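You operate a simulated robot arm through the tools that you are given. There is no shell and no other tool.

You are at the controls of a simulated two-armed robot. One attempt, no reset.

JOB
Press sample can 72 until the display grades it, then slide it out.
Fine: can on the slide tray, tray IN, red lever DOWN; red lever UP before you slide it OUT; leave the can on the tray and the blue lever shut.

The check looks at the end state, three seconds after you hand in, the way a careful person would. Anything else that was tipped, shoved, dropped, spilled or broken makes it a failure.

ROBOT AND FRAMES
Two 7-joint arms with two-finger grippers on one trunk that stands fixed in place. Base frame: the origin is at the foot of the trunk, x ahead of it, y to its left, z up; the work surface is at about z = 0.78. Units: m, degrees, N and s.
The left shoulder is at [0.024, 0.218, 1.13], the right one opposite. With the tool pointing down near the work surface each hand reaches from about 0.1 to 0.76 m from the base axis, measured 20 degrees to its own side. Payload 2.2 kg a hand.
Tool frame (each hand has its own): the origin (TCP) lies between the finger pads and is the grasp point; the fingertips stand 0.019 m ahead of it; z points along the fingers, y is the line along which they close. Largest opening 0.116 m; the body of the gripper starts 0.07 m behind the TCP.
Orientation is that of the tool frame in the base frame, as [roll, pitch, yaw] about the fixed x, y, z axes, in that order (R = Rz(yaw) Ry(pitch) Rx(roll)). With the fingers straight down and closing along the base's y, the tool's x points along the base's -x, its y along +y and its z along -z.

CONTROLS
- The arms move only by the tool play_rows. It takes "left_increments", "right_increments" or both (then of equal length, played together; a hand with none holds still); each is a list of rows, each an object of numbers (a shift or turn left out is 0, a gripper value left out holds the last): "tx", "ty", "tz": the shift along the tool's x, y, z in units of 50 mm (1.0 is 50 mm); "ax", "ay", "az": the turn, a rotation vector about the tool's x, y, z in units of 4 degrees (1.0 is 4 degrees); "gripper": the opening in per cent of the stroke, from 0 (shut) to 100 (fully open). In form: [{"tx": .., "ty": .., "tz": .., "ax": .., "ay": .., "az": .., "gripper": ..}, ...]. A call has 1 to 20 rows; each row shifts and turns the commanded pose from where the row before left it, along the tool's axes as they then stand. A call with a number of a shift or a turn outside -1 to 1 is refused whole. Rows are played at 5 a second. More than 0.05 m and 8.6 degrees between two rows, or a gripper value outside its range, and nothing of the call is played. Where a pose cannot be reached the arm comes as near as it can. A force on the tool above 70 N (or 10 N above the force at the start of the call, whichever is more), or a blocked arm, ends the call early, and 0.2 s more pass. Each finger halts on what it meets, pressing with about 24 N; the grip force reading is that of the motor and also rises with nothing between the fingers. The clock runs only during rows and for 0.2 s after the last one: add rows that do not move to give the fingers time. The reply holds the time, the measured pose of the TCP, the force on the tool along the base axes, the opening and the grip force, in the units named above and with some noise, with the torque about the TCP (base axes, N m) and any sound that the robot's microphone picked up, and new pictures: "pictures" is both (left out), scene, wrist or none (wrist: the cameras of the hands that moved).
- Cameras (640 x 400 px; columns grow to the right, rows downward): "scene" is now at [0.1321, 0.0068, 1.3197]; the picture's right is [0.20, -0.98, 0.00], its down [-0.41, -0.08, -0.91] and it looks along [0.89, 0.18, -0.42] (base axes); focal length 318 px, centre (320, 200). "left" rides on the left gripper at [0.069, 0.015, -0.097] in its tool frame; the picture's right is [-0.22, 0.98, 0.00], its down [-0.76, -0.17, -0.63] and it looks along [-0.62, -0.14, 0.77] (tool axes); focal length 251 px, centre (320, 200). "right" rides on the right gripper at [0.069, -0.015, -0.097] in its tool frame; the picture's right is [0.21, 0.98, 0.00], its down [-0.76, 0.17, -0.63] and it looks along [-0.62, 0.14, 0.77] (tool axes); focal length 251 px, centre (320, 200).
- move_column(by): slides the trunk up (or, below 0, down) by that many m; the arms and the scene camera ride with it, the base frame stays. It gives what a move gives, with no picture.
- aim_head(pan, tilt): turns the head with the scene camera to pan (to the left, within 80 degrees either way) and tilt (down, from -29 to 69), counted from straight ahead of the robot. It gives what a move gives, and a new picture of the scene camera.
- pixel_to_xyz(camera, pixels): for up to 12 pixels [column, row] of the newest picture of that camera ("zoom" is the newest enlarged one), the place [x, y, z] in the base frame of the surface seen there, good to about 0.002 m, but the place of the scene camera against the robot may be out by one fixed shift of up to 0.018 m in any direction. The clock stands still meanwhile.
- enlarge(camera, box): a new picture of the part [left, top, right, bottom] of that camera's present view, enlarged. The clock stands still meanwhile.
- job_done(): hands the job in; it is judged then, once.

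Leave the grippers open and the arms clear of the work at the hand-in unless told otherwise.

The tools are called after "Emit:" as name(argument=value, ...) on one line, values as JSON. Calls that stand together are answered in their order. play_rows: Moves the arms, as the interface text tells. Its arguments: {"type":"object","properties":{"left_increments":{"type":"array","items":{"type":"object","properties":{"tx":{"type":"number"},"ty":{"type":"number"},"tz":{"type":"number"},"ax":{"type":"number"},"ay":{"type":"number"},"az":{"type":"number"},"gripper":{"type":"number"}}}},"right_increments":{"type":"array","items":{"type":"object","properties":{"tx":{"type":"number"},"ty":{"type":"number"},"tz":{"type":"number"},"ax":{"type":"number"},"ay":{"type":"number"},"az":{"type":"number"},"gripper":{"type":"number"}}}},"pictures":{"type":"string","enum":["both","scene","wrist","none"]}},"required":[]} The other tools are called the same way: move_column (by) slides the trunk up or down; aim_head (pan, tilt) turns the head that bears the scene camera; pixel_to_xyz (camera, pixels) gives the place of the surface under pixels of a picture; enlarge (camera, box) takes an enlarged picture of a part of a camera's view; job_done () hands the job in.

At the start:

```text
t: 0.0
left_ee_pos: [0.4876, 0.4133, 1.2036]
left_orientation: [-179.9, 0.0, 180.0]
left_ft_force: [-0.1, 0.6, 0.2]
left_torque: [0.0, -0.01, -0.02]
left_grip_width: 0.1158
left_gripper_force: 0.0
right_ee_pos: [0.5171, -0.0634, 1.1878]
right_orientation: [-179.8, 0.0, 179.9]
right_ft_force: [0.6, 0.0, 1.0]
right_torque: [0.01, 0.03, -0.01]
right_grip_width: 0.1161
right_gripper_force: 0.0
trunk travel left (down, up): [-0.275, 0.215]
head pan, tilt: [11.3, 24.7]
```

scene: 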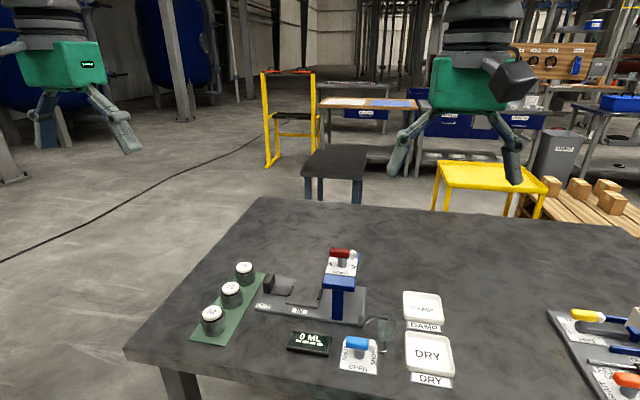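
right: 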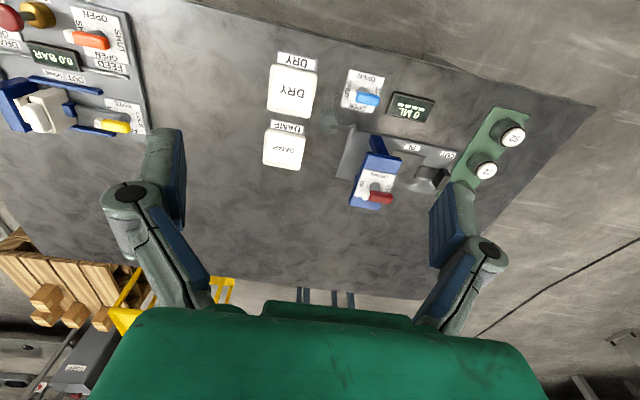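
left: 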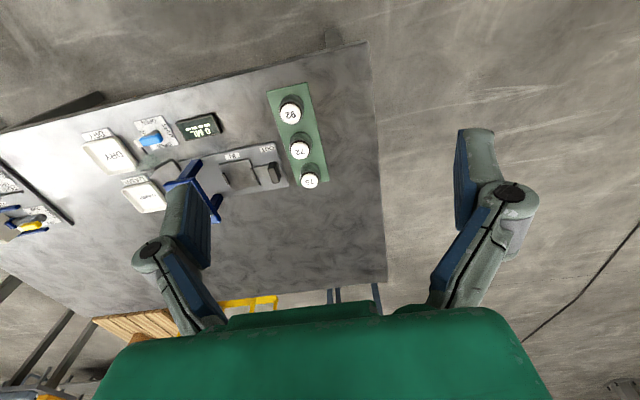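

I see three cans on a green mat at left, a press with a red lever on top, a slide tray, a display ("0 ML") and a blue lever. I'll enlarge the scene to read the labels.

Emit:
enlarge(camera="scene", box=[180, 230, 400, 368])

Emit:
enlarge(camera="left", box=[120, 80, 360, 230])

Emit:
enlarge(camera="right", box=[320, 60, 560, 210])

```text
2.90 times, centred on (290, 299) of scene
```

zoom: 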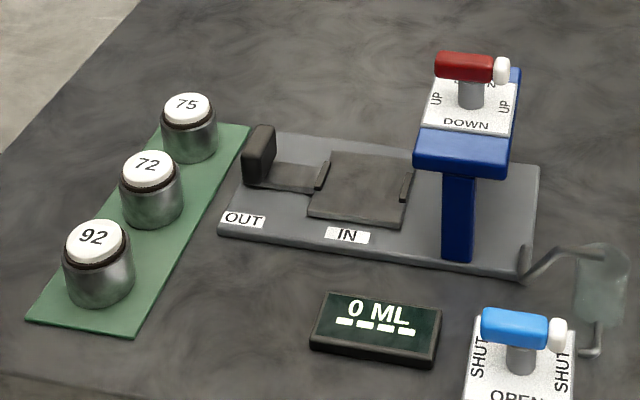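

```text
2.67 times, centred on (240, 155) of left
```

zoom: 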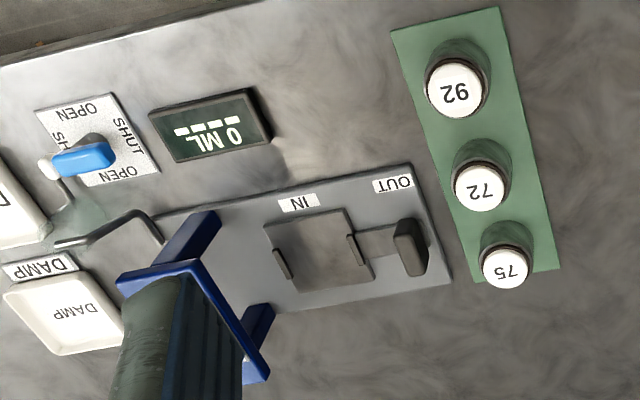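

```text
2.67 times, centred on (440, 135) of right
```

zoom: 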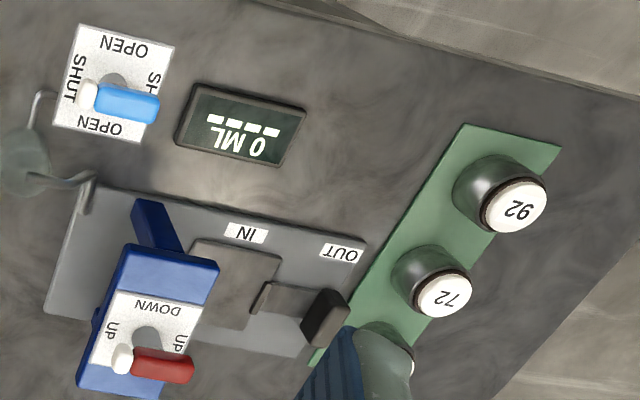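

The middle can is 72. Now I'll measure positions of the can, tray, handle, and levers with the hand cameras and compare with the scene camera.

Emit:
pixel_to_xyz(camera="left", pixels=[[300, 151], [310, 182], [291, 114], [275, 172], [241, 176], [225, 179], [256, 173], [232, 156], [267, 150], [287, 190], [278, 93], [327, 181]])

Emit:
pixel_to_xyz(camera="right", pixels=[[487, 170], [513, 138], [441, 180], [404, 166], [379, 196], [366, 197], [366, 98], [370, 185], [380, 160], [385, 145], [410, 146], [447, 155]])

Emit:
pixel_to_xyz(camera="scene", pixels=[[231, 288], [244, 267], [212, 312], [269, 279], [304, 294], [338, 253], [352, 255], [342, 259], [340, 283], [337, 310], [354, 343], [300, 310]])

```text
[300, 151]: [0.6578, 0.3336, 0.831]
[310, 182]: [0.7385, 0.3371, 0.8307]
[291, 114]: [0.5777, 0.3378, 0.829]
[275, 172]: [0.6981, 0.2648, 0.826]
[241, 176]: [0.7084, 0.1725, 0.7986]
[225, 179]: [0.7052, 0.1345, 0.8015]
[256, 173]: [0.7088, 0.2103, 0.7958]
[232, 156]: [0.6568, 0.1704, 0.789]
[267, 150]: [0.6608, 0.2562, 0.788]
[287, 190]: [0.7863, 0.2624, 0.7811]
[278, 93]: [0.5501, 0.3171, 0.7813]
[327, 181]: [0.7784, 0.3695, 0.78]
```

```text
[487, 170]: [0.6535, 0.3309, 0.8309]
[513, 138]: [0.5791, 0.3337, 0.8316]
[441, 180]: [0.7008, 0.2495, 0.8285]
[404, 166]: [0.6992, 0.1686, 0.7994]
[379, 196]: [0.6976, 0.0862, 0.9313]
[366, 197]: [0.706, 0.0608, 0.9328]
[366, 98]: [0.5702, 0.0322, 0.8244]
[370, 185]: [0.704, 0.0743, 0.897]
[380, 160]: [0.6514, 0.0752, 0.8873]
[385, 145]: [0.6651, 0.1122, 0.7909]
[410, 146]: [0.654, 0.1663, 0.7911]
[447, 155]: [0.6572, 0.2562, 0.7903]
```

```text
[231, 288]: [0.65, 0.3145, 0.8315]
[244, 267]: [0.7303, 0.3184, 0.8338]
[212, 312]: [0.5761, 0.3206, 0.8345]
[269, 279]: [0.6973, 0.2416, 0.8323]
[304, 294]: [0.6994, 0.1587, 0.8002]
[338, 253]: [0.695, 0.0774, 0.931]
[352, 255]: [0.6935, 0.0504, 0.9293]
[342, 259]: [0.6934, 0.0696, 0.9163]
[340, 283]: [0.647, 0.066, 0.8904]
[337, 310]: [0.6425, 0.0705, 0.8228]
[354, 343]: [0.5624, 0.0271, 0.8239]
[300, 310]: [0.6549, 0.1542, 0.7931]
```

The scene camera seems offset about +0.015 m in y compared with the hand cameras. I'll bring the left hand down to get a closer look at the cans and tray: TCP to about (0.50, 0.36, 1.02).

Emit:
play_rows(left_increments=[{"tx": -0.05, "ty": -0.2, "tz": 0.7}, {"tx": -0.05, "ty": -0.2, "tz": 0.7}, {"tx": -0.05, "ty": -0.2, "tz": 0.7}, {"tx": -0.05, "ty": -0.2, "tz": 0.7}, {"tx": -0.05, "ty": -0.2, "tz": 0.7}, {}], pictures="wrist")

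```text
t: 1.4
left_ee_pos: [0.4975, 0.3627, 1.0295]
left_orientation: [180.0, 0.2, -180.0]
left_ft_force: [0.5, 0.8, -0.5]
left_torque: [0.0, 0.01, -0.03]
left_grip_width: 0.1159
left_gripper_force: 0.1
right_ee_pos: [0.5128, -0.0635, 1.1899]
right_orientation: [-180.0, 0.2, 180.0]
right_ft_force: [-0.1, -0.3, 0.3]
right_torque: [-0.01, -0.02, -0.05]
right_grip_width: 0.1158
right_gripper_force: 0.1
trunk travel left (down, up): [-0.275, 0.215]
head pan, tilt: [11.3, 24.7]
```

left: 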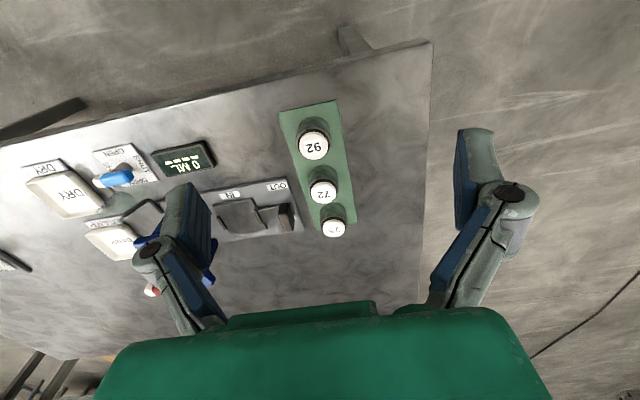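

Closer now; I'll zoom in on the cans and tray with the left camera.

Emit:
enlarge(camera="left", box=[200, 90, 380, 250])

```text
2.50 times, centred on (290, 170) of left
```

zoom: 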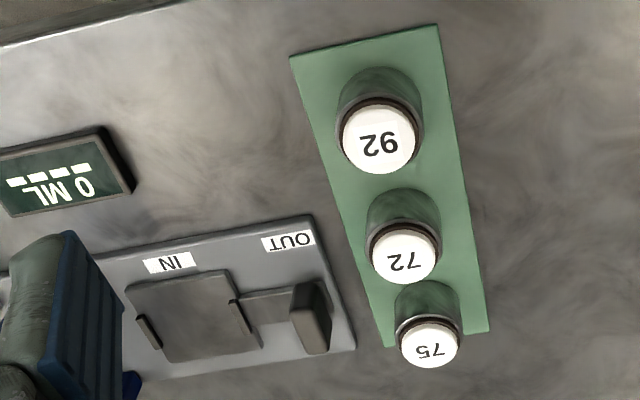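

Measuring the 72 lid edges, the tray corners, lips, and handle in this zoom.

Emit:
pixel_to_xyz(camera="zoom", pixels=[[404, 257], [374, 257], [434, 257], [404, 233], [404, 281], [375, 225], [436, 210], [400, 192], [430, 343], [380, 140], [460, 290], [360, 260]])

Emit:
pixel_to_xyz(camera="zoom", pixels=[[148, 331], [245, 325], [192, 317], [130, 287], [228, 272], [170, 360], [260, 347], [297, 290], [326, 285], [307, 350], [330, 345], [265, 305]])

```text
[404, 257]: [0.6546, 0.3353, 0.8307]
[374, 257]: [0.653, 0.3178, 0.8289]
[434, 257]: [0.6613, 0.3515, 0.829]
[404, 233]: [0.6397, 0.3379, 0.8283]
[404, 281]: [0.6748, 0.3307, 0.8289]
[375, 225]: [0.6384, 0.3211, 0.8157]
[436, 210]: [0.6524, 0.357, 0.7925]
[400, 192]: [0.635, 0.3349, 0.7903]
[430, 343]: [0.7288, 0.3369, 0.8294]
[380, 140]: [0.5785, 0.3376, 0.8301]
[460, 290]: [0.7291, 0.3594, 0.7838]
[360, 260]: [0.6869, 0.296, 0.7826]
```

```text
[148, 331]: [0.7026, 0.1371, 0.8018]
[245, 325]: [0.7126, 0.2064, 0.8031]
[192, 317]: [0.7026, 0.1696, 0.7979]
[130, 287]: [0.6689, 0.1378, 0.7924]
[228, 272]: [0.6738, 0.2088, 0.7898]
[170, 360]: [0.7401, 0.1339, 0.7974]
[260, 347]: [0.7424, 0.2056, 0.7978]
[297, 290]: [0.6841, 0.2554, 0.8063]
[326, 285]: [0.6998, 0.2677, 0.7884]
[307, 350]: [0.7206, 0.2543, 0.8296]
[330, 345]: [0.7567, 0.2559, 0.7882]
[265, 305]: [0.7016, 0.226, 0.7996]
```

Can 72 is centred near (0.656, 0.335), its lid top at z≈0.830; tray centre about (0.705, 0.172), top at z≈0.798. I'll move the left hand to above can 72 at z≈0.90 with the opening narrowed to 70 %.

Emit:
play_rows(left_increments=[{"tx": -0.638, "ty": -0.11, "tz": 0.5, "gripper": 70}, {"tx": -0.638, "ty": -0.11, "tz": 0.5}, {"tx": -0.638, "ty": -0.11, "tz": 0.5}, {"tx": -0.638, "ty": -0.11, "tz": 0.5}, {"tx": -0.638, "ty": -0.11, "tz": 0.5}, {}, {}])

```text
t: 3.0
left_ee_pos: [0.6588, 0.3337, 0.9036]
left_orientation: [-180.0, 0.1, -180.0]
left_ft_force: [-0.5, 0.5, 0.0]
left_torque: [0.03, -0.01, -0.02]
left_grip_width: 0.0812
left_gripper_force: 0.0
right_ee_pos: [0.5137, -0.0652, 1.1889]
right_orientation: [180.0, 0.1, -180.0]
right_ft_force: [0.8, 1.1, -0.5]
right_torque: [-0.02, 0.01, 0.01]
right_grip_width: 0.1157
right_gripper_force: 0.1
trunk travel left (down, up): [-0.275, 0.215]
head pan, tilt: [11.3, 24.7]
```

scene: 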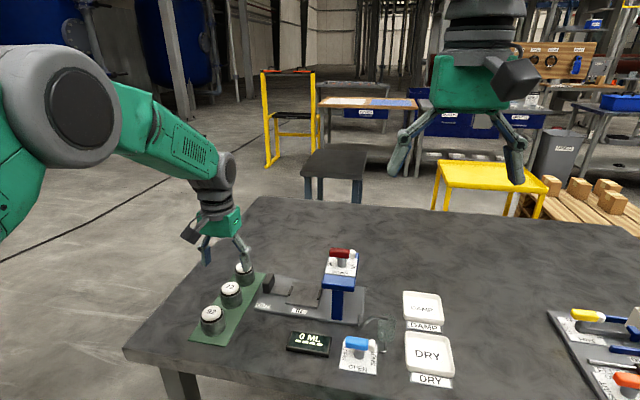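
left: 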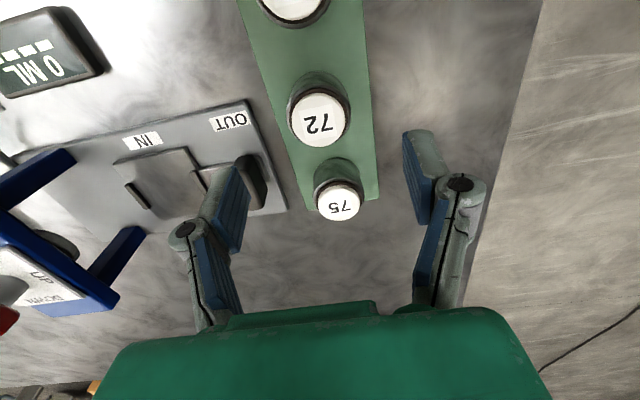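

Left hand is over the mat. I'll re-measure can 72 lid from this close view.

Emit:
pixel_to_xyz(camera="left", pixels=[[318, 117], [293, 117], [343, 117], [318, 96], [318, 140], [318, 80], [290, 110], [348, 130], [338, 202], [250, 185], [130, 195], [195, 175]])

Emit:
enlarge(camera="left", box=[80, 60, 400, 260])

```text
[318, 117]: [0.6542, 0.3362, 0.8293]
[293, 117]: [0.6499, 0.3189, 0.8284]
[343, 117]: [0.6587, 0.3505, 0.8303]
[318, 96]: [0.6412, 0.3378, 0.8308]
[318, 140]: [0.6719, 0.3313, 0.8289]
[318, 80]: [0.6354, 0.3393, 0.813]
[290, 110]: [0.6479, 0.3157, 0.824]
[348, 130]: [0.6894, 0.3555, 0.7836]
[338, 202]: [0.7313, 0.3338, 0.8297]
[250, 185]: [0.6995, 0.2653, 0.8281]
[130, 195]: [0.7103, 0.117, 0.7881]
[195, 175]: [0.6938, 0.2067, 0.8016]
```

```text
2.00 times, centred on (240, 160) of left
```

zoom: 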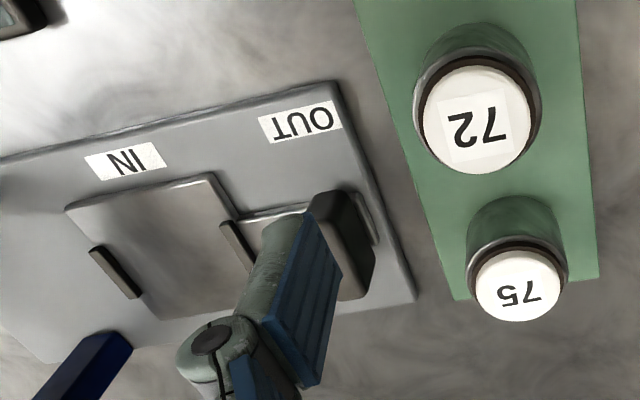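

Can centre ≈ (0.656, 0.335). I'll go straight down to TCP z≈0.810, fingers straddling the can along y.

Emit:
play_rows(left_increments=[{"tx": 0.05, "ty": 0.02, "tz": 0.5}, {"tz": 0.5}, {"tz": 0.45}, {"tz": 0.4}, {}, {}])

```text
t: 4.4
left_ee_pos: [0.6557, 0.3341, 0.8131]
left_orientation: [179.9, 0.1, -180.0]
left_ft_force: [-0.4, -0.5, 0.6]
left_torque: [-0.01, 0.0, -0.01]
left_grip_width: 0.0811
left_gripper_force: 0.1
right_ee_pos: [0.5146, -0.0643, 1.1875]
right_orientation: [-180.0, 0.1, -180.0]
right_ft_force: [0.0, -0.5, -0.1]
right_torque: [0.01, 0.0, 0.01]
right_grip_width: 0.1162
right_gripper_force: 0.1
trunk travel left (down, up): [-0.275, 0.215]
head pan, tilt: [11.3, 24.7]
```

scene: 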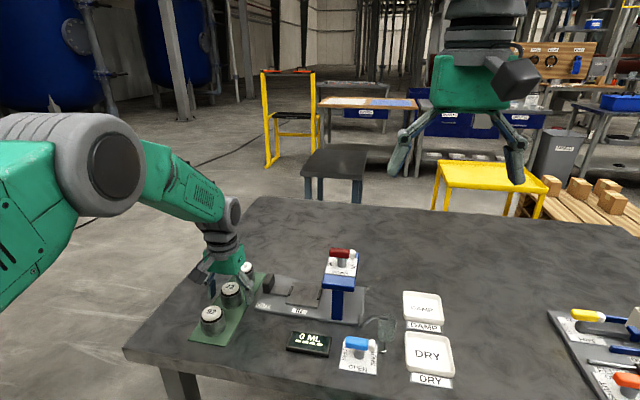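
left: 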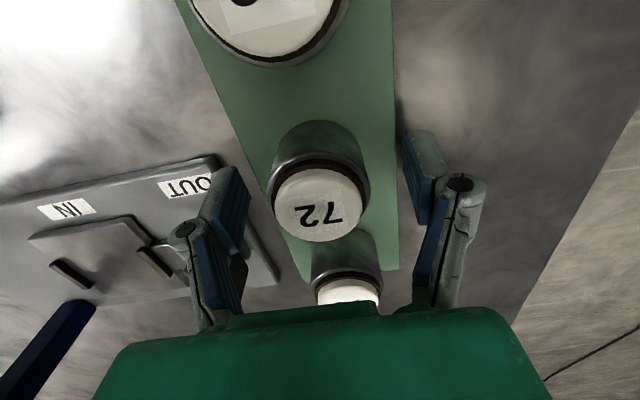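

Fingers straddle can 72 correctly (lid at (318,205)). I'll go down 3 mm more and close gently.

Emit:
play_rows(left_increments=[{"tz": 0.06, "ty": 0.02}, {"gripper": 50}, {"gripper": 42}, {"gripper": 36}, {"gripper": 30}, {}, {}], pictures="wrist")

```text
t: 6.0
left_ee_pos: [0.6554, 0.3353, 0.8099]
left_orientation: [-179.9, 0.2, 179.9]
left_ft_force: [0.1, -1.1, 0.3]
left_torque: [-0.01, -0.03, -0.05]
left_grip_width: 0.0475
left_gripper_force: 24.2
right_ee_pos: [0.5142, -0.064, 1.1875]
right_orientation: [-180.0, 0.1, -180.0]
right_ft_force: [-1.0, 0.3, 0.7]
right_torque: [-0.03, 0.01, 0.04]
right_grip_width: 0.116
right_gripper_force: 0.1
trunk travel left (down, up): [-0.275, 0.215]
head pan, tilt: [11.3, 24.7]
```

left: 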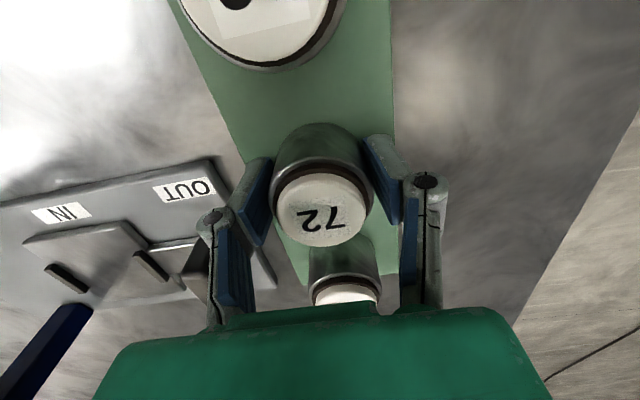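

Gripped (width 0.0475, 24 N). Lifting straight up 0.12 m.

Emit:
play_rows(left_increments=[{"tz": -0.3}, {"tz": -0.6}, {"tz": -0.6}, {"tz": -0.6}, {"tz": -0.3}, {}])

```text
t: 7.4
left_ee_pos: [0.6545, 0.3377, 0.929]
left_orientation: [179.9, 0.0, -179.9]
left_ft_force: [0.7, 0.3, -1.3]
left_torque: [-0.02, 0.02, 0.0]
left_grip_width: 0.0475
left_gripper_force: 24.1
right_ee_pos: [0.5136, -0.0656, 1.188]
right_orientation: [180.0, 0.1, -179.9]
right_ft_force: [-0.3, 0.0, 0.7]
right_torque: [0.0, 0.02, 0.03]
right_grip_width: 0.1161
right_gripper_force: 0.1
trunk travel left (down, up): [-0.275, 0.215]
head pan, tilt: [11.3, 24.7]
```

scene: 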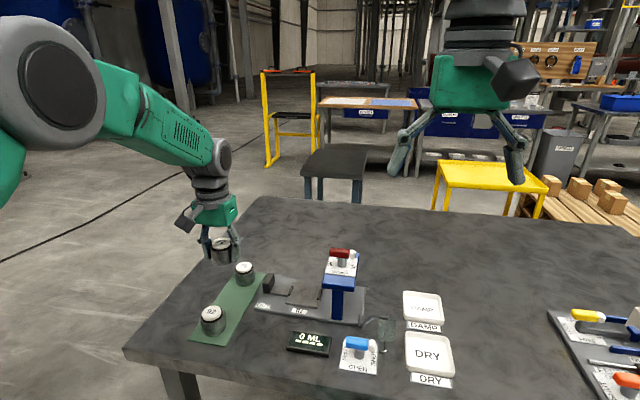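
left: 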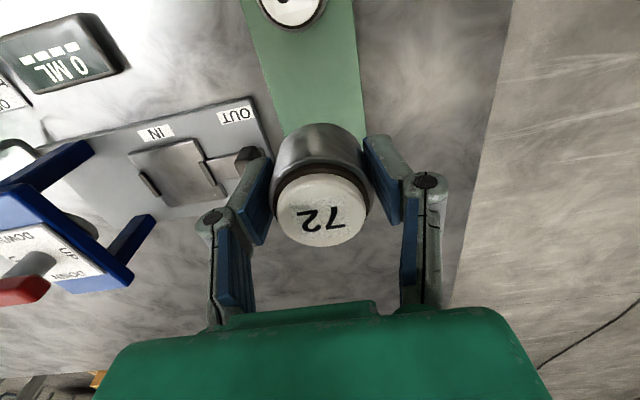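

Can is held clear. I'll now turn the hand +90° about its z (so the fingers will close along x at the tray), in place at z≈0.95.

Emit:
play_rows(left_increments=[{"az": 1, "tz": -0.1}, {"az": 1, "tz": -0.1}, {"az": 1, "tz": -0.1}, {"az": 1, "tz": -0.1}, {"az": 1}, {"az": 1}, {"az": 1}, {"az": 1}, {"az": 1}, {"az": 1}, {"az": 1}, {"az": 1}, {"az": 1}, {"az": 1}, {"az": 1}, {"az": 1}, {"az": 1}, {"az": 1}, {"az": 1}, {"az": 1}])

```text
t: 11.6
left_ee_pos: [0.6557, 0.3375, 0.9499]
left_orientation: [179.9, 0.1, 99.9]
left_ft_force: [0.9, 0.2, -1.3]
left_torque: [0.01, 0.0, -0.01]
left_grip_width: 0.0475
left_gripper_force: 24.0
right_ee_pos: [0.5136, -0.0641, 1.1899]
right_orientation: [180.0, 0.1, -179.9]
right_ft_force: [-0.6, 0.6, -0.3]
right_torque: [-0.01, 0.03, 0.0]
right_grip_width: 0.1159
right_gripper_force: 0.1
trunk travel left (down, up): [-0.275, 0.215]
head pan, tilt: [11.3, 24.7]
```

scene: 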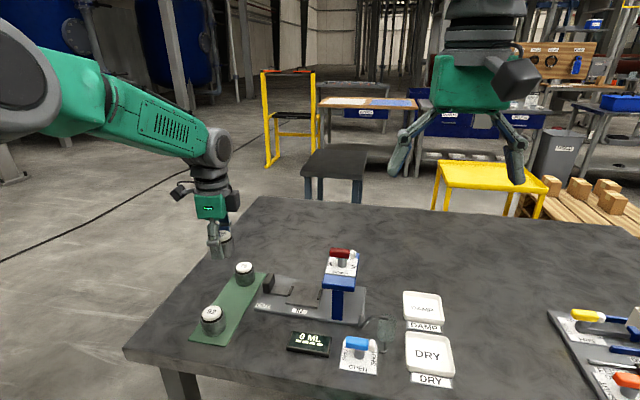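
left: 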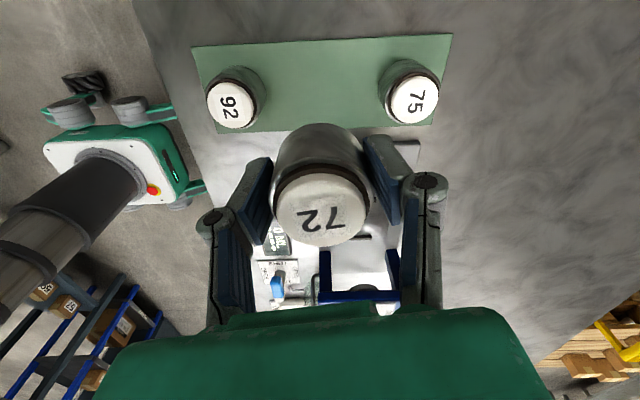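

Turned 80°. Before placing, I'll zoom with the scene camera on the tray to check its exact position, yaw and scene offset.

Emit:
enlarge(camera="scene", box=[240, 240, 400, 340])

```text
4.00 times, centred on (320, 290) of scene
```

zoom: 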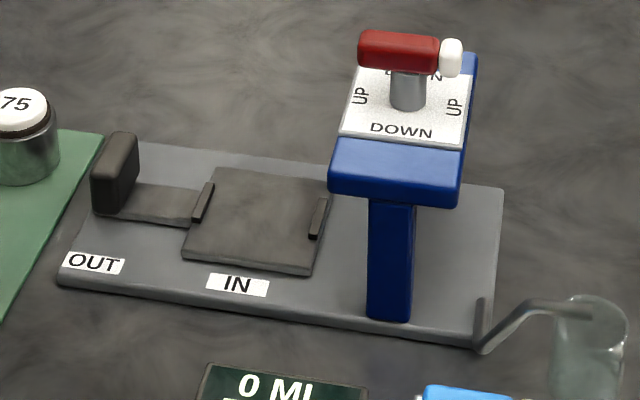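

Emit:
pixel_to_xyz(camera="zoom", pixels=[[186, 255], [307, 271], [217, 172], [326, 185], [203, 198], [319, 214], [62, 280], [468, 343], [110, 145], [497, 191], [122, 150], [105, 180]])

Emit:
pixel_to_xyz(camera="zoom", pixels=[[95, 265], [237, 285], [255, 220], [365, 45], [450, 50], [408, 52], [360, 95], [335, 180], [455, 190], [390, 310], [123, 135], [125, 175]])

Emit:
pixel_to_xyz(camera="left", pixels=[[236, 104], [414, 103], [192, 48], [452, 36], [217, 132], [435, 124]])

Emit:
pixel_to_xyz(camera="scene", pixels=[[211, 311], [244, 266], [192, 337], [259, 273], [225, 345]])

```text
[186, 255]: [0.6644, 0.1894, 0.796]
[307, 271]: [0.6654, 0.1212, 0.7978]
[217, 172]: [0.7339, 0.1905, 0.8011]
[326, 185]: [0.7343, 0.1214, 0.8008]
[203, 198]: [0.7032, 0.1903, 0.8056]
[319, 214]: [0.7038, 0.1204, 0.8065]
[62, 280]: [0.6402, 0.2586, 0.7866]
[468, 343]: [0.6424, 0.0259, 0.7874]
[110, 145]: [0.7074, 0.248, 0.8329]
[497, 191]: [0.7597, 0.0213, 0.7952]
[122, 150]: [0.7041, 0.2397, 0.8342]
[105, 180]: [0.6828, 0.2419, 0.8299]
```

```text
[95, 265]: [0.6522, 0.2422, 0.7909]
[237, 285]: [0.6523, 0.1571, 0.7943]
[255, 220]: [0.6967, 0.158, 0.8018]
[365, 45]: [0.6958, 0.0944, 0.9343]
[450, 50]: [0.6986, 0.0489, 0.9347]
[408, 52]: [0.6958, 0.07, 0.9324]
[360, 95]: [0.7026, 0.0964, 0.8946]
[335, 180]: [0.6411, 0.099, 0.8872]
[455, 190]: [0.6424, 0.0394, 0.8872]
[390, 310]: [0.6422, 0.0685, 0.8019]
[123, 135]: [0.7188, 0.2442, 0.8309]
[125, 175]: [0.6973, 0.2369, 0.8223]
```

```text
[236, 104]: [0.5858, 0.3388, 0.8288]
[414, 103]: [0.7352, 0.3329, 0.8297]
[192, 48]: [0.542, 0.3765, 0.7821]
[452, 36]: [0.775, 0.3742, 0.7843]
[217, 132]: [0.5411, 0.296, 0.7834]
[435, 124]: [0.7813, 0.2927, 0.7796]
```

```text
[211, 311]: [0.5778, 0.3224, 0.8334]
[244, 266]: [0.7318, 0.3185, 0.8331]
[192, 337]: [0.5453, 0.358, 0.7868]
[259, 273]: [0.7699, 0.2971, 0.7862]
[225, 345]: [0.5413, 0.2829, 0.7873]
```

Scene offset is about (+0.006, +0.016, −0.003). I'll cross-check the tray and lever with the right-hand camera.

Emit:
enlarge(camera="right", box=[330, 110, 490, 210])

```text
4.00 times, centred on (410, 160) of right
```

zoom: 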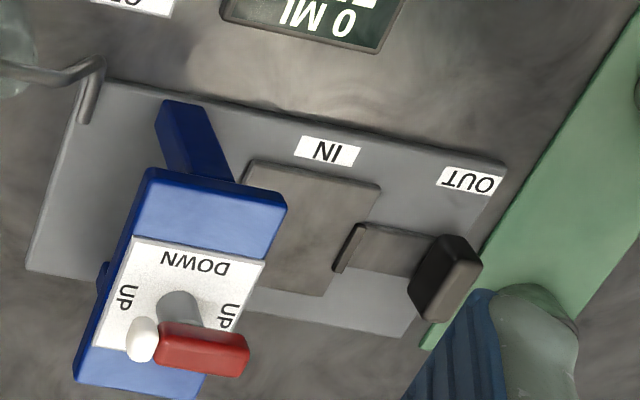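

Emit:
pixel_to_xyz(camera="zoom", pixels=[[252, 163], [378, 187], [325, 291], [355, 235], [327, 152], [470, 181], [505, 165], [130, 345], [245, 360], [190, 347], [445, 290], [430, 250]])

Emit:
pixel_to_xyz(camera="zoom", pixels=[[290, 195], [155, 172], [285, 207], [78, 380], [108, 82], [345, 250], [240, 205], [210, 385], [200, 262], [128, 298], [228, 318], [205, 180]])

```text
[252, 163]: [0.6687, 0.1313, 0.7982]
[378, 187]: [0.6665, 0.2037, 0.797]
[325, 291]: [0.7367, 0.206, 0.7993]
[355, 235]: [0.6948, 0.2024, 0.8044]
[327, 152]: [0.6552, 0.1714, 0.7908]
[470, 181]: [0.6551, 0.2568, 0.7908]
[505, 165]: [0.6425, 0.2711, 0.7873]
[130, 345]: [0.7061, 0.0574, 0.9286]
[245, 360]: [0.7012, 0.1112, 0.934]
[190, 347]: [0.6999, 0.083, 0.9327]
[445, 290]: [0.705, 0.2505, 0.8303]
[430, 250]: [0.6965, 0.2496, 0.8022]
```

```text
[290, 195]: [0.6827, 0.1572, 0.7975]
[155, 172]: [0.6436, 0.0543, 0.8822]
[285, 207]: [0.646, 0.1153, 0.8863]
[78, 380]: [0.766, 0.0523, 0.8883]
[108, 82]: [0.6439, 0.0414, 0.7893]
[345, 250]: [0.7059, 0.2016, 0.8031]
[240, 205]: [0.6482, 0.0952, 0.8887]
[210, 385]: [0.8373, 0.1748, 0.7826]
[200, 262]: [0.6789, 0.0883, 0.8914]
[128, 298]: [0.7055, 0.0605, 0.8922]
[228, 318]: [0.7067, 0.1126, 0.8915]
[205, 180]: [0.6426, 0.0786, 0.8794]
```

Both hand cameras put the tray centre near (0.704, 0.170), the lever pivot near (0.704, 0.085). I'll finish the turn (10° more) and carry the can above the tray at z≈0.95.

Emit:
play_rows(left_increments=[{"az": 1}, {"az": 1}, {"az": 0.5}, {"tx": -0.67, "ty": 0.193}, {"tx": -0.67, "ty": 0.193}, {"tx": -0.67, "ty": 0.193}, {"tx": -0.67, "ty": 0.193}, {"tx": -0.67, "ty": 0.193}, {}, {}])

```text
t: 13.8
left_ee_pos: [0.7068, 0.1711, 0.949]
left_orientation: [179.9, 0.0, 90.0]
left_ft_force: [-0.3, -0.3, -1.9]
left_torque: [0.0, 0.0, 0.01]
left_grip_width: 0.0475
left_gripper_force: 24.2
right_ee_pos: [0.5138, -0.0644, 1.189]
right_orientation: [-179.9, 0.1, 180.0]
right_ft_force: [-0.1, -0.7, 0.5]
right_torque: [0.02, -0.04, 0.01]
right_grip_width: 0.1159
right_gripper_force: 0.1
trunk travel left (down, up): [-0.275, 0.215]
head pan, tilt: [11.3, 24.7]
```

scene: 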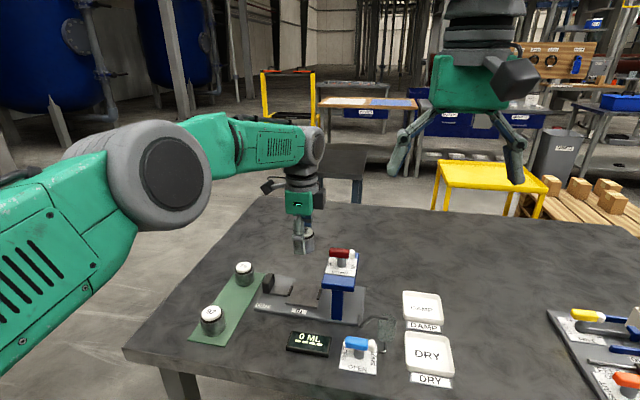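
left: 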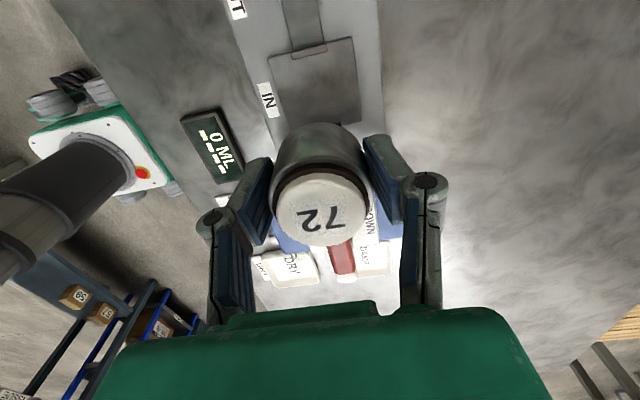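

The tray is in the left camera's view just past the can. Measuring it from here.

Emit:
pixel_to_xyz(camera="left", pixels=[[271, 60], [352, 41], [277, 118], [358, 120], [308, 50], [315, 80], [268, 98]])

Emit:
enlarge(camera="scene", box=[220, 210, 380, 330])

```text
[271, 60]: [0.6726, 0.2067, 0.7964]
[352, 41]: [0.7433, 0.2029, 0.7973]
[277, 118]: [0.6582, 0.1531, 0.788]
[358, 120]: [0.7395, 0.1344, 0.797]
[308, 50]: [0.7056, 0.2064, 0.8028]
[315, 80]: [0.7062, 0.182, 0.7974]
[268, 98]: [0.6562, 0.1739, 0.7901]
```

```text
3.33 times, centred on (300, 270) of scene
```

zoom: 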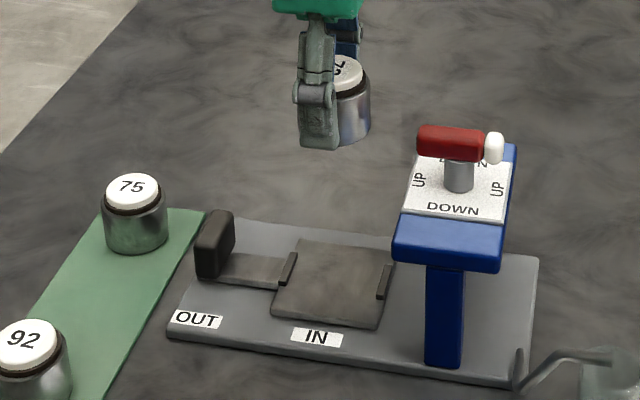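

Tray centre reads ≈(0.705, 0.170); the can is over it. Descending to TCP z≈0.829, just above the tray.

Emit:
play_rows(left_increments=[{"tz": 0.6, "ty": -0.03}, {"tz": 0.6}, {"tz": 0.6}, {"tz": 0.4}, {"tz": 0.2}, {}, {}])

```text
t: 15.4
left_ee_pos: [0.7049, 0.169, 0.8293]
left_orientation: [179.9, 0.0, 90.0]
left_ft_force: [-0.1, -0.7, -0.8]
left_torque: [0.01, -0.04, 0.0]
left_grip_width: 0.0476
left_gripper_force: 23.5
right_ee_pos: [0.5139, -0.0654, 1.1891]
right_orientation: [-179.9, 0.2, -179.9]
right_ft_force: [0.3, -0.5, 0.4]
right_torque: [-0.02, 0.0, -0.01]
right_grip_width: 0.1161
right_gripper_force: 0.1
trunk travel left (down, up): [-0.275, 0.215]
head pan, tilt: [11.3, 24.7]
```

scene: 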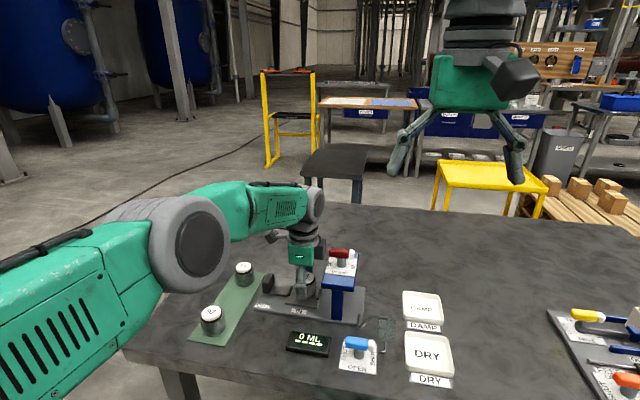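
left: 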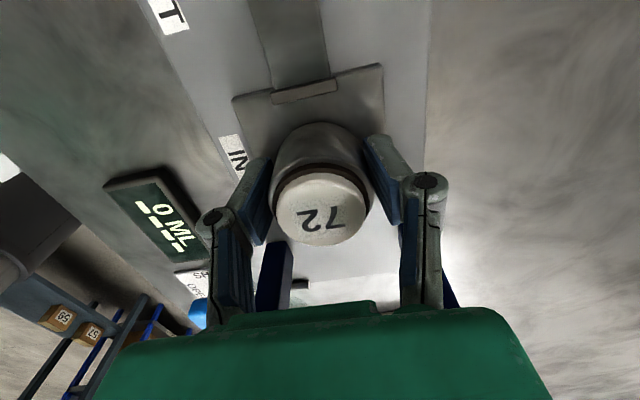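

The can hovers just over the tray. Lowering in 1.5 mm steps until touching.

Emit:
play_rows(left_increments=[{"tz": 0.03}, {"tz": 0.03}, {"tz": 0.02}, {}, {}], pictures="wrist")

Emit:
enlarge(camera="scene", box=[240, 230, 400, 330])

```text
t: 16.6
left_ee_pos: [0.7045, 0.1682, 0.8248]
left_orientation: [-179.9, 0.0, 90.0]
left_ft_force: [-0.7, 0.4, -0.5]
left_torque: [0.01, 0.04, -0.02]
left_grip_width: 0.0471
left_gripper_force: 24.2
right_ee_pos: [0.5136, -0.0649, 1.1883]
right_orientation: [-180.0, 0.1, 180.0]
right_ft_force: [0.4, 0.3, 0.1]
right_torque: [0.01, 0.05, -0.02]
right_grip_width: 0.116
right_gripper_force: 0.1
trunk travel left (down, up): [-0.275, 0.215]
head pan, tilt: [11.3, 24.7]
```

left: 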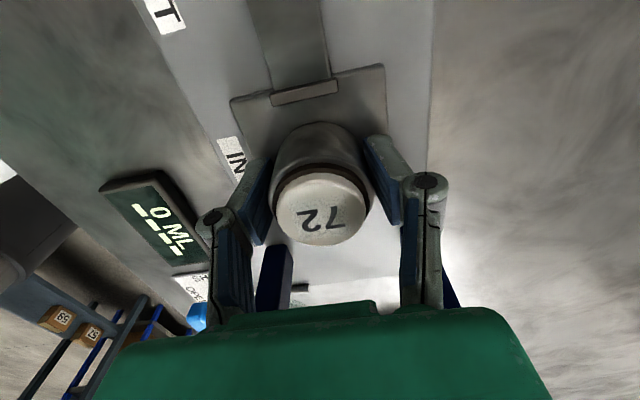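

```text
4.00 times, centred on (320, 280) of scene
```

zoom: 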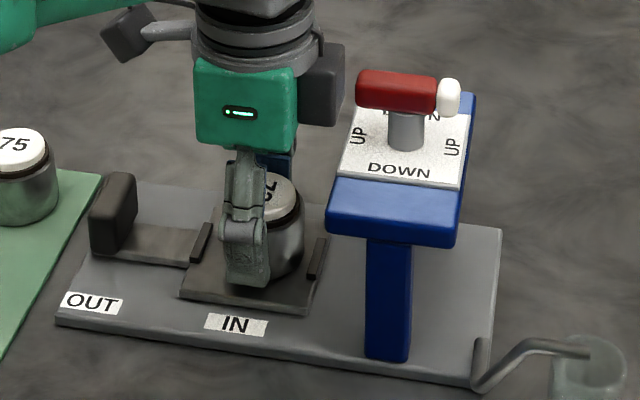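

No clear contact yet; going on in 1 mm steps.

Emit:
play_rows(left_increments=[{"tz": 0.02}, {}, {}], pictures="none")

```text
t: 17.4
left_ee_pos: [0.7047, 0.1685, 0.8237]
left_orientation: [179.9, 0.1, 90.0]
left_ft_force: [0.2, -0.2, -1.3]
left_torque: [-0.03, 0.02, -0.01]
left_grip_width: 0.0475
left_gripper_force: 24.2
right_ee_pos: [0.5136, -0.0646, 1.1889]
right_orientation: [180.0, 0.0, 180.0]
right_ft_force: [-0.4, -0.2, 0.1]
right_torque: [-0.03, 0.0, 0.01]
right_grip_width: 0.1164
right_gripper_force: 0.1
trunk travel left (down, up): [-0.275, 0.215]
head pan, tilt: [11.3, 24.7]
```

Still hanging (about −1.3 N). Another 1 mm at a time.

Emit:
play_rows(left_increments=[{"tz": 0.02}, {}, {}], pictures="none")

```text
t: 18.2
left_ee_pos: [0.706, 0.1688, 0.8234]
left_orientation: [179.8, 0.0, 90.0]
left_ft_force: [1.5, -0.2, 5.7]
left_torque: [-0.14, 0.08, 0.03]
left_grip_width: 0.0475
left_gripper_force: 24.3
right_ee_pos: [0.5136, -0.0651, 1.1891]
right_orientation: [-180.0, 0.2, -180.0]
right_ft_force: [0.3, 1.0, 0.4]
right_torque: [0.01, -0.02, -0.01]
right_grip_width: 0.1162
right_gripper_force: 0.1
trunk travel left (down, up): [-0.275, 0.215]
head pan, tilt: [11.3, 24.7]
```

Contact (+5.7 N): can is seated on the tray. Releasing to 68 % opening, then rising straight up.

Emit:
play_rows(left_increments=[{"tz": -0.01}, {"gripper": 50}, {"gripper": 68}, {}, {}])

```text
t: 19.4
left_ee_pos: [0.7039, 0.1688, 0.8231]
left_orientation: [179.8, 0.0, 90.2]
left_ft_force: [0.7, -0.3, 0.6]
left_torque: [0.0, 0.0, 0.0]
left_grip_width: 0.0789
left_gripper_force: 0.1
right_ee_pos: [0.5143, -0.0647, 1.189]
right_orientation: [180.0, 0.2, 180.0]
right_ft_force: [0.3, 0.3, -0.3]
right_torque: [-0.02, 0.01, 0.01]
right_grip_width: 0.116
right_gripper_force: 0.1
trunk travel left (down, up): [-0.275, 0.215]
head pan, tilt: [11.3, 24.7]
```

scene: 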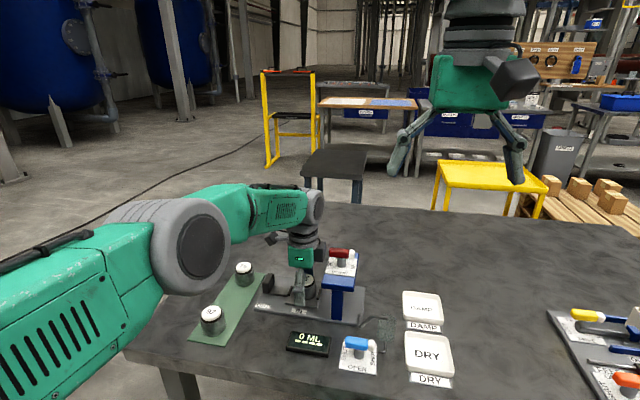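
left: 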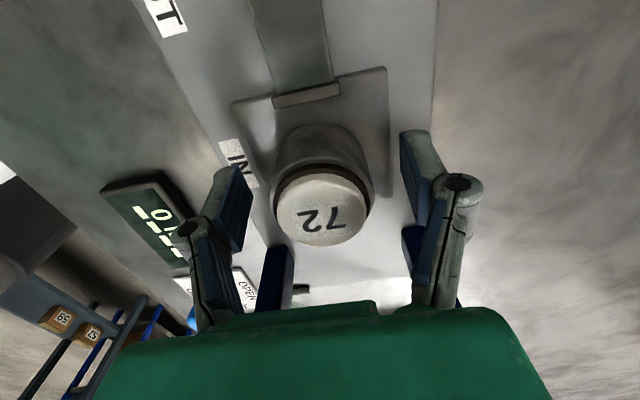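

Can stands free on the tray. Rising 0.11 m straight up.

Emit:
play_rows(left_increments=[{"tz": -0.2}, {"tz": -0.5}, {"tz": -0.6}, {"tz": -0.6}, {"tz": -0.4}, {}])

Emit:
enlarge(camera="scene", box=[220, 230, 380, 330])

Emit:
enlarge(camera="left", box=[200, 0, 440, 150])

```text
t: 20.8
left_ee_pos: [0.7015, 0.1698, 0.9392]
left_orientation: [179.9, 0.0, 90.0]
left_ft_force: [0.0, -0.1, 0.3]
left_torque: [0.01, 0.01, 0.02]
left_grip_width: 0.0791
left_gripper_force: 0.0
right_ee_pos: [0.5149, -0.0655, 1.1882]
right_orientation: [180.0, 0.1, -180.0]
right_ft_force: [0.3, -0.1, 0.1]
right_torque: [0.01, 0.03, 0.01]
right_grip_width: 0.1158
right_gripper_force: 0.0
trunk travel left (down, up): [-0.275, 0.215]
head pan, tilt: [11.3, 24.7]
```

scene: 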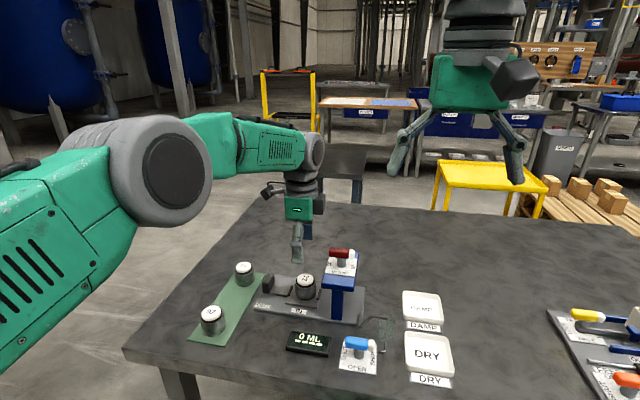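
left: 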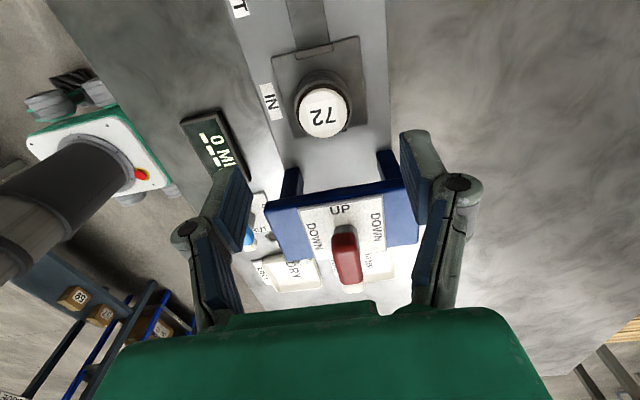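

```text
4.00 times, centred on (300, 280) of scene
```

zoom: 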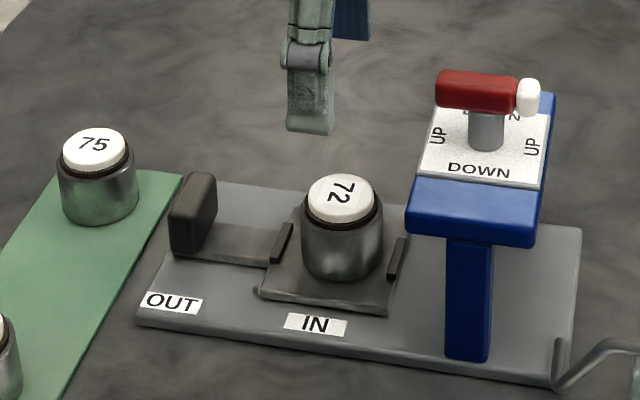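

```text
2.67 times, centred on (320, 75) of left
```

zoom: 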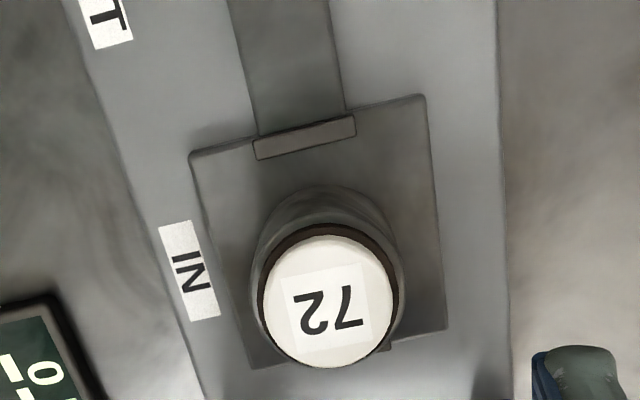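

The can stands centred on the tray between its lips. Next, left hand goes over the black handle (≈(0.704, 0.252)) to grip it by its two x-ends. Moving +y 0.082 m at height.

Emit:
play_rows(left_increments=[{"tx": 0.6, "ty": 0.02}, {"tx": 0.6, "ty": 0.02}, {"tx": 0.44, "ty": 0.02}, {}, {}], pictures="wrist")

```text
t: 22.0
left_ee_pos: [0.7062, 0.2521, 0.9398]
left_orientation: [179.9, 0.0, 90.0]
left_ft_force: [-0.2, -0.4, 0.0]
left_torque: [-0.01, -0.01, -0.03]
left_grip_width: 0.079
left_gripper_force: 0.1
right_ee_pos: [0.5139, -0.0657, 1.1888]
right_orientation: [-180.0, 0.2, 179.9]
right_ft_force: [0.1, -0.7, 0.2]
right_torque: [-0.04, -0.01, 0.02]
right_grip_width: 0.116
right_gripper_force: 0.0
trunk travel left (down, up): [-0.275, 0.215]
head pan, tilt: [11.3, 24.7]
```

left: 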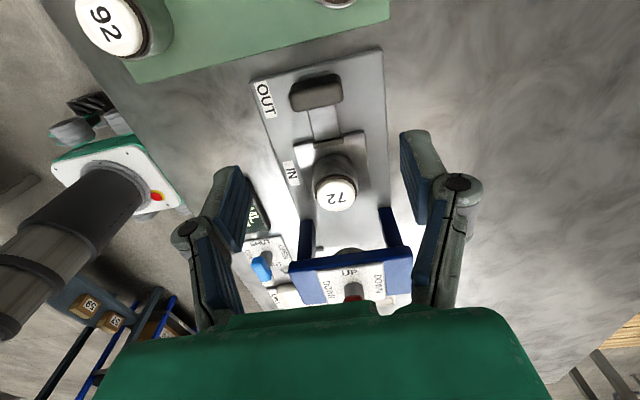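

I see the handle at (316,92). Zooming and measuring it.

Emit:
enlarge(camera="left", box=[240, 50, 400, 150])

Emit:
pixel_to_xyz(camera="left", pixels=[[316, 96], [293, 100], [341, 94], [316, 80], [318, 90], [294, 88], [338, 78], [335, 195], [300, 105], [342, 100]])

```text
4.00 times, centred on (320, 100) of left
```

zoom: 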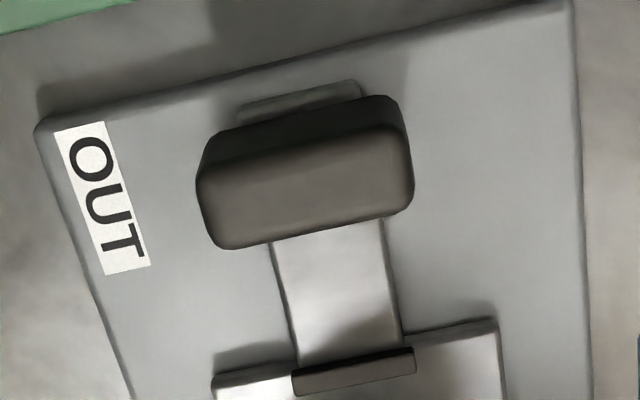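

```text
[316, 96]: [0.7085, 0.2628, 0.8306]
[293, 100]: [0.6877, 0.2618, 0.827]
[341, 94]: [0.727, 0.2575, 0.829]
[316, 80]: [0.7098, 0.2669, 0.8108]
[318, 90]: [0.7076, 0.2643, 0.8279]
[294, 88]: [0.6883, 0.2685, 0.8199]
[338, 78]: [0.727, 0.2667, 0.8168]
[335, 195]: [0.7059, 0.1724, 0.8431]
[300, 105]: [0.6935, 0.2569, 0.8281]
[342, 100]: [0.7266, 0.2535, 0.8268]
```

Handle centre ≈ (0.707, 0.257), x width ≈ 0.043, top z≈0.83. Descending with fingers straddling it in x to TCP z≈0.82.

Emit:
play_rows(left_increments=[{"tx": 0.1, "ty": 0.01, "tz": 0.6}, {"tz": 0.6}, {"tz": 0.6}, {"tz": 0.4}, {"tz": 0.16}, {}, {}])

```text
t: 23.6
left_ee_pos: [0.7065, 0.2582, 0.821]
left_orientation: [179.9, 0.0, 89.9]
left_ft_force: [-0.6, -0.4, -0.2]
left_torque: [0.01, 0.0, 0.0]
left_grip_width: 0.0788
left_gripper_force: 0.1
right_ee_pos: [0.5144, -0.0642, 1.1885]
right_orientation: [179.9, 0.1, -179.9]
right_ft_force: [0.4, 0.1, -0.2]
right_torque: [-0.01, -0.01, -0.02]
right_grip_width: 0.1161
right_gripper_force: 0.0
trunk travel left (down, up): [-0.275, 0.215]
head pan, tilt: [11.3, 24.7]
```

scene: 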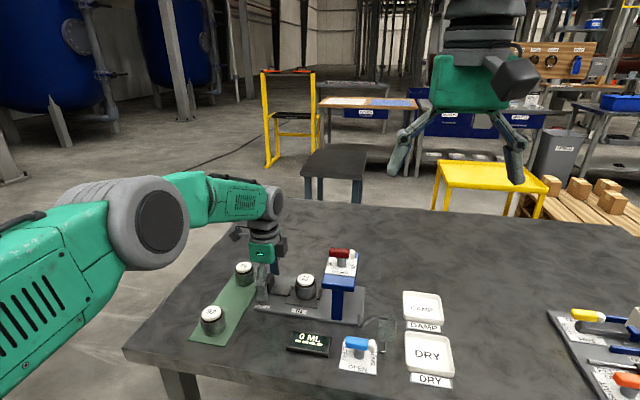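
left: 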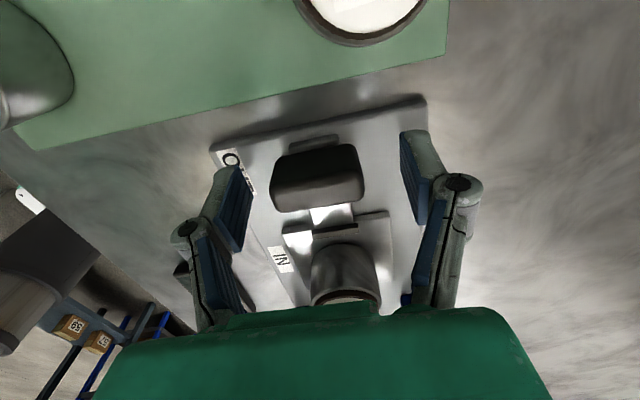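

Handle sits between the fingers. Closing stepwise.

Emit:
play_rows(left_increments=[{"gripper": 55}, {"gripper": 46}, {"gripper": 40}, {"gripper": 34}, {"gripper": 28}, {}, {}], pictures="wrist")

```text
t: 25.2
left_ee_pos: [0.7046, 0.2594, 0.822]
left_orientation: [180.0, 0.0, 90.0]
left_ft_force: [-10.2, 0.0, -1.4]
left_torque: [0.03, 0.45, 0.05]
left_grip_width: 0.0444
left_gripper_force: 45.2
right_ee_pos: [0.5135, -0.0643, 1.1896]
right_orientation: [180.0, 0.2, -179.9]
right_ft_force: [-0.5, 0.7, -0.8]
right_torque: [0.0, -0.01, -0.06]
right_grip_width: 0.1159
right_gripper_force: 0.0
trunk travel left (down, up): [-0.275, 0.215]
head pan, tilt: [11.3, 24.7]
```

left: 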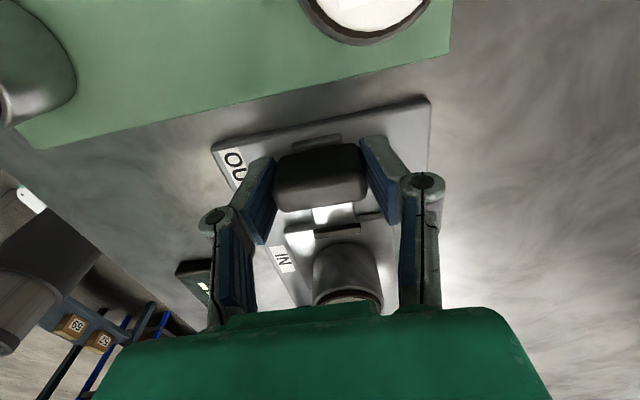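

Gripped (0.0444 wide), with a side force of −10 N in x; I'll ease the hand 1.5 mm toward −x to relax it.

Emit:
play_rows(left_increments=[{"ty": -0.03}, {}, {}], pictures="none")

```text
t: 26.0
left_ee_pos: [0.7052, 0.2584, 0.8211]
left_orientation: [179.8, 0.0, 89.9]
left_ft_force: [-4.3, 1.5, -0.4]
left_torque: [0.05, 0.02, -0.1]
left_grip_width: 0.0441
left_gripper_force: 44.7
right_ee_pos: [0.5144, -0.0633, 1.1891]
right_orientation: [-180.0, 0.2, 180.0]
right_ft_force: [0.1, -0.7, 0.2]
right_torque: [0.01, 0.01, 0.02]
right_grip_width: 0.1159
right_gripper_force: 0.0
trunk travel left (down, up): [-0.275, 0.215]
head pan, tilt: [11.3, 24.7]
```

Force relaxed to −4 N. Now sliding the tray slowly toward −y (IN), first 70 mm.

Emit:
play_rows(left_increments=[{"tx": -0.04, "ty": -0.02}, {"tx": -0.08}, {"tx": -0.12}, {"tx": -0.16}, {"tx": -0.16}, {"tx": -0.16}, {"tx": -0.16}, {"tx": -0.16}, {"tx": -0.14}, {"tx": -0.12}, {"tx": -0.1}, {}])

```text
t: 28.6
left_ee_pos: [0.7053, 0.1848, 0.8211]
left_orientation: [179.9, -0.1, 90.0]
left_ft_force: [-1.2, -0.6, 7.0]
left_torque: [-0.56, 0.16, 0.12]
left_grip_width: 0.0442
left_gripper_force: 44.7
right_ee_pos: [0.5133, -0.0656, 1.189]
right_orientation: [-179.9, 0.2, 180.0]
right_ft_force: [0.2, 0.0, 0.2]
right_torque: [0.01, 0.02, 0.02]
right_grip_width: 0.1158
right_gripper_force: 0.1
trunk travel left (down, up): [-0.275, 0.215]
head pan, tilt: [11.3, 24.7]
```

scene: 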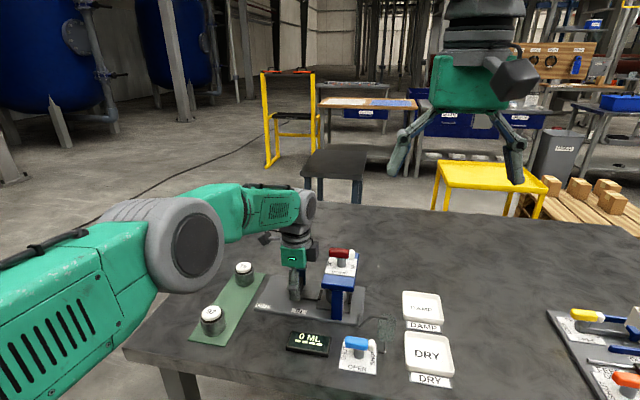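
left: 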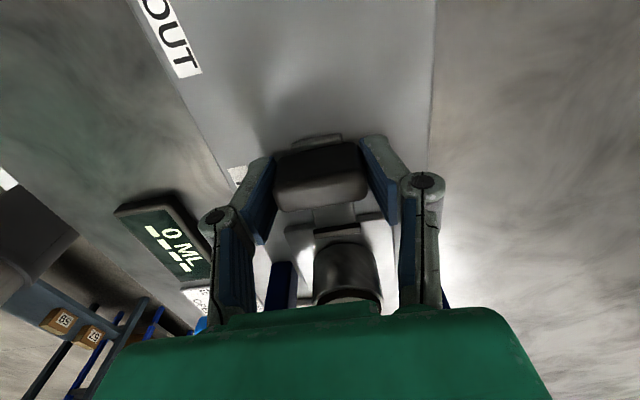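

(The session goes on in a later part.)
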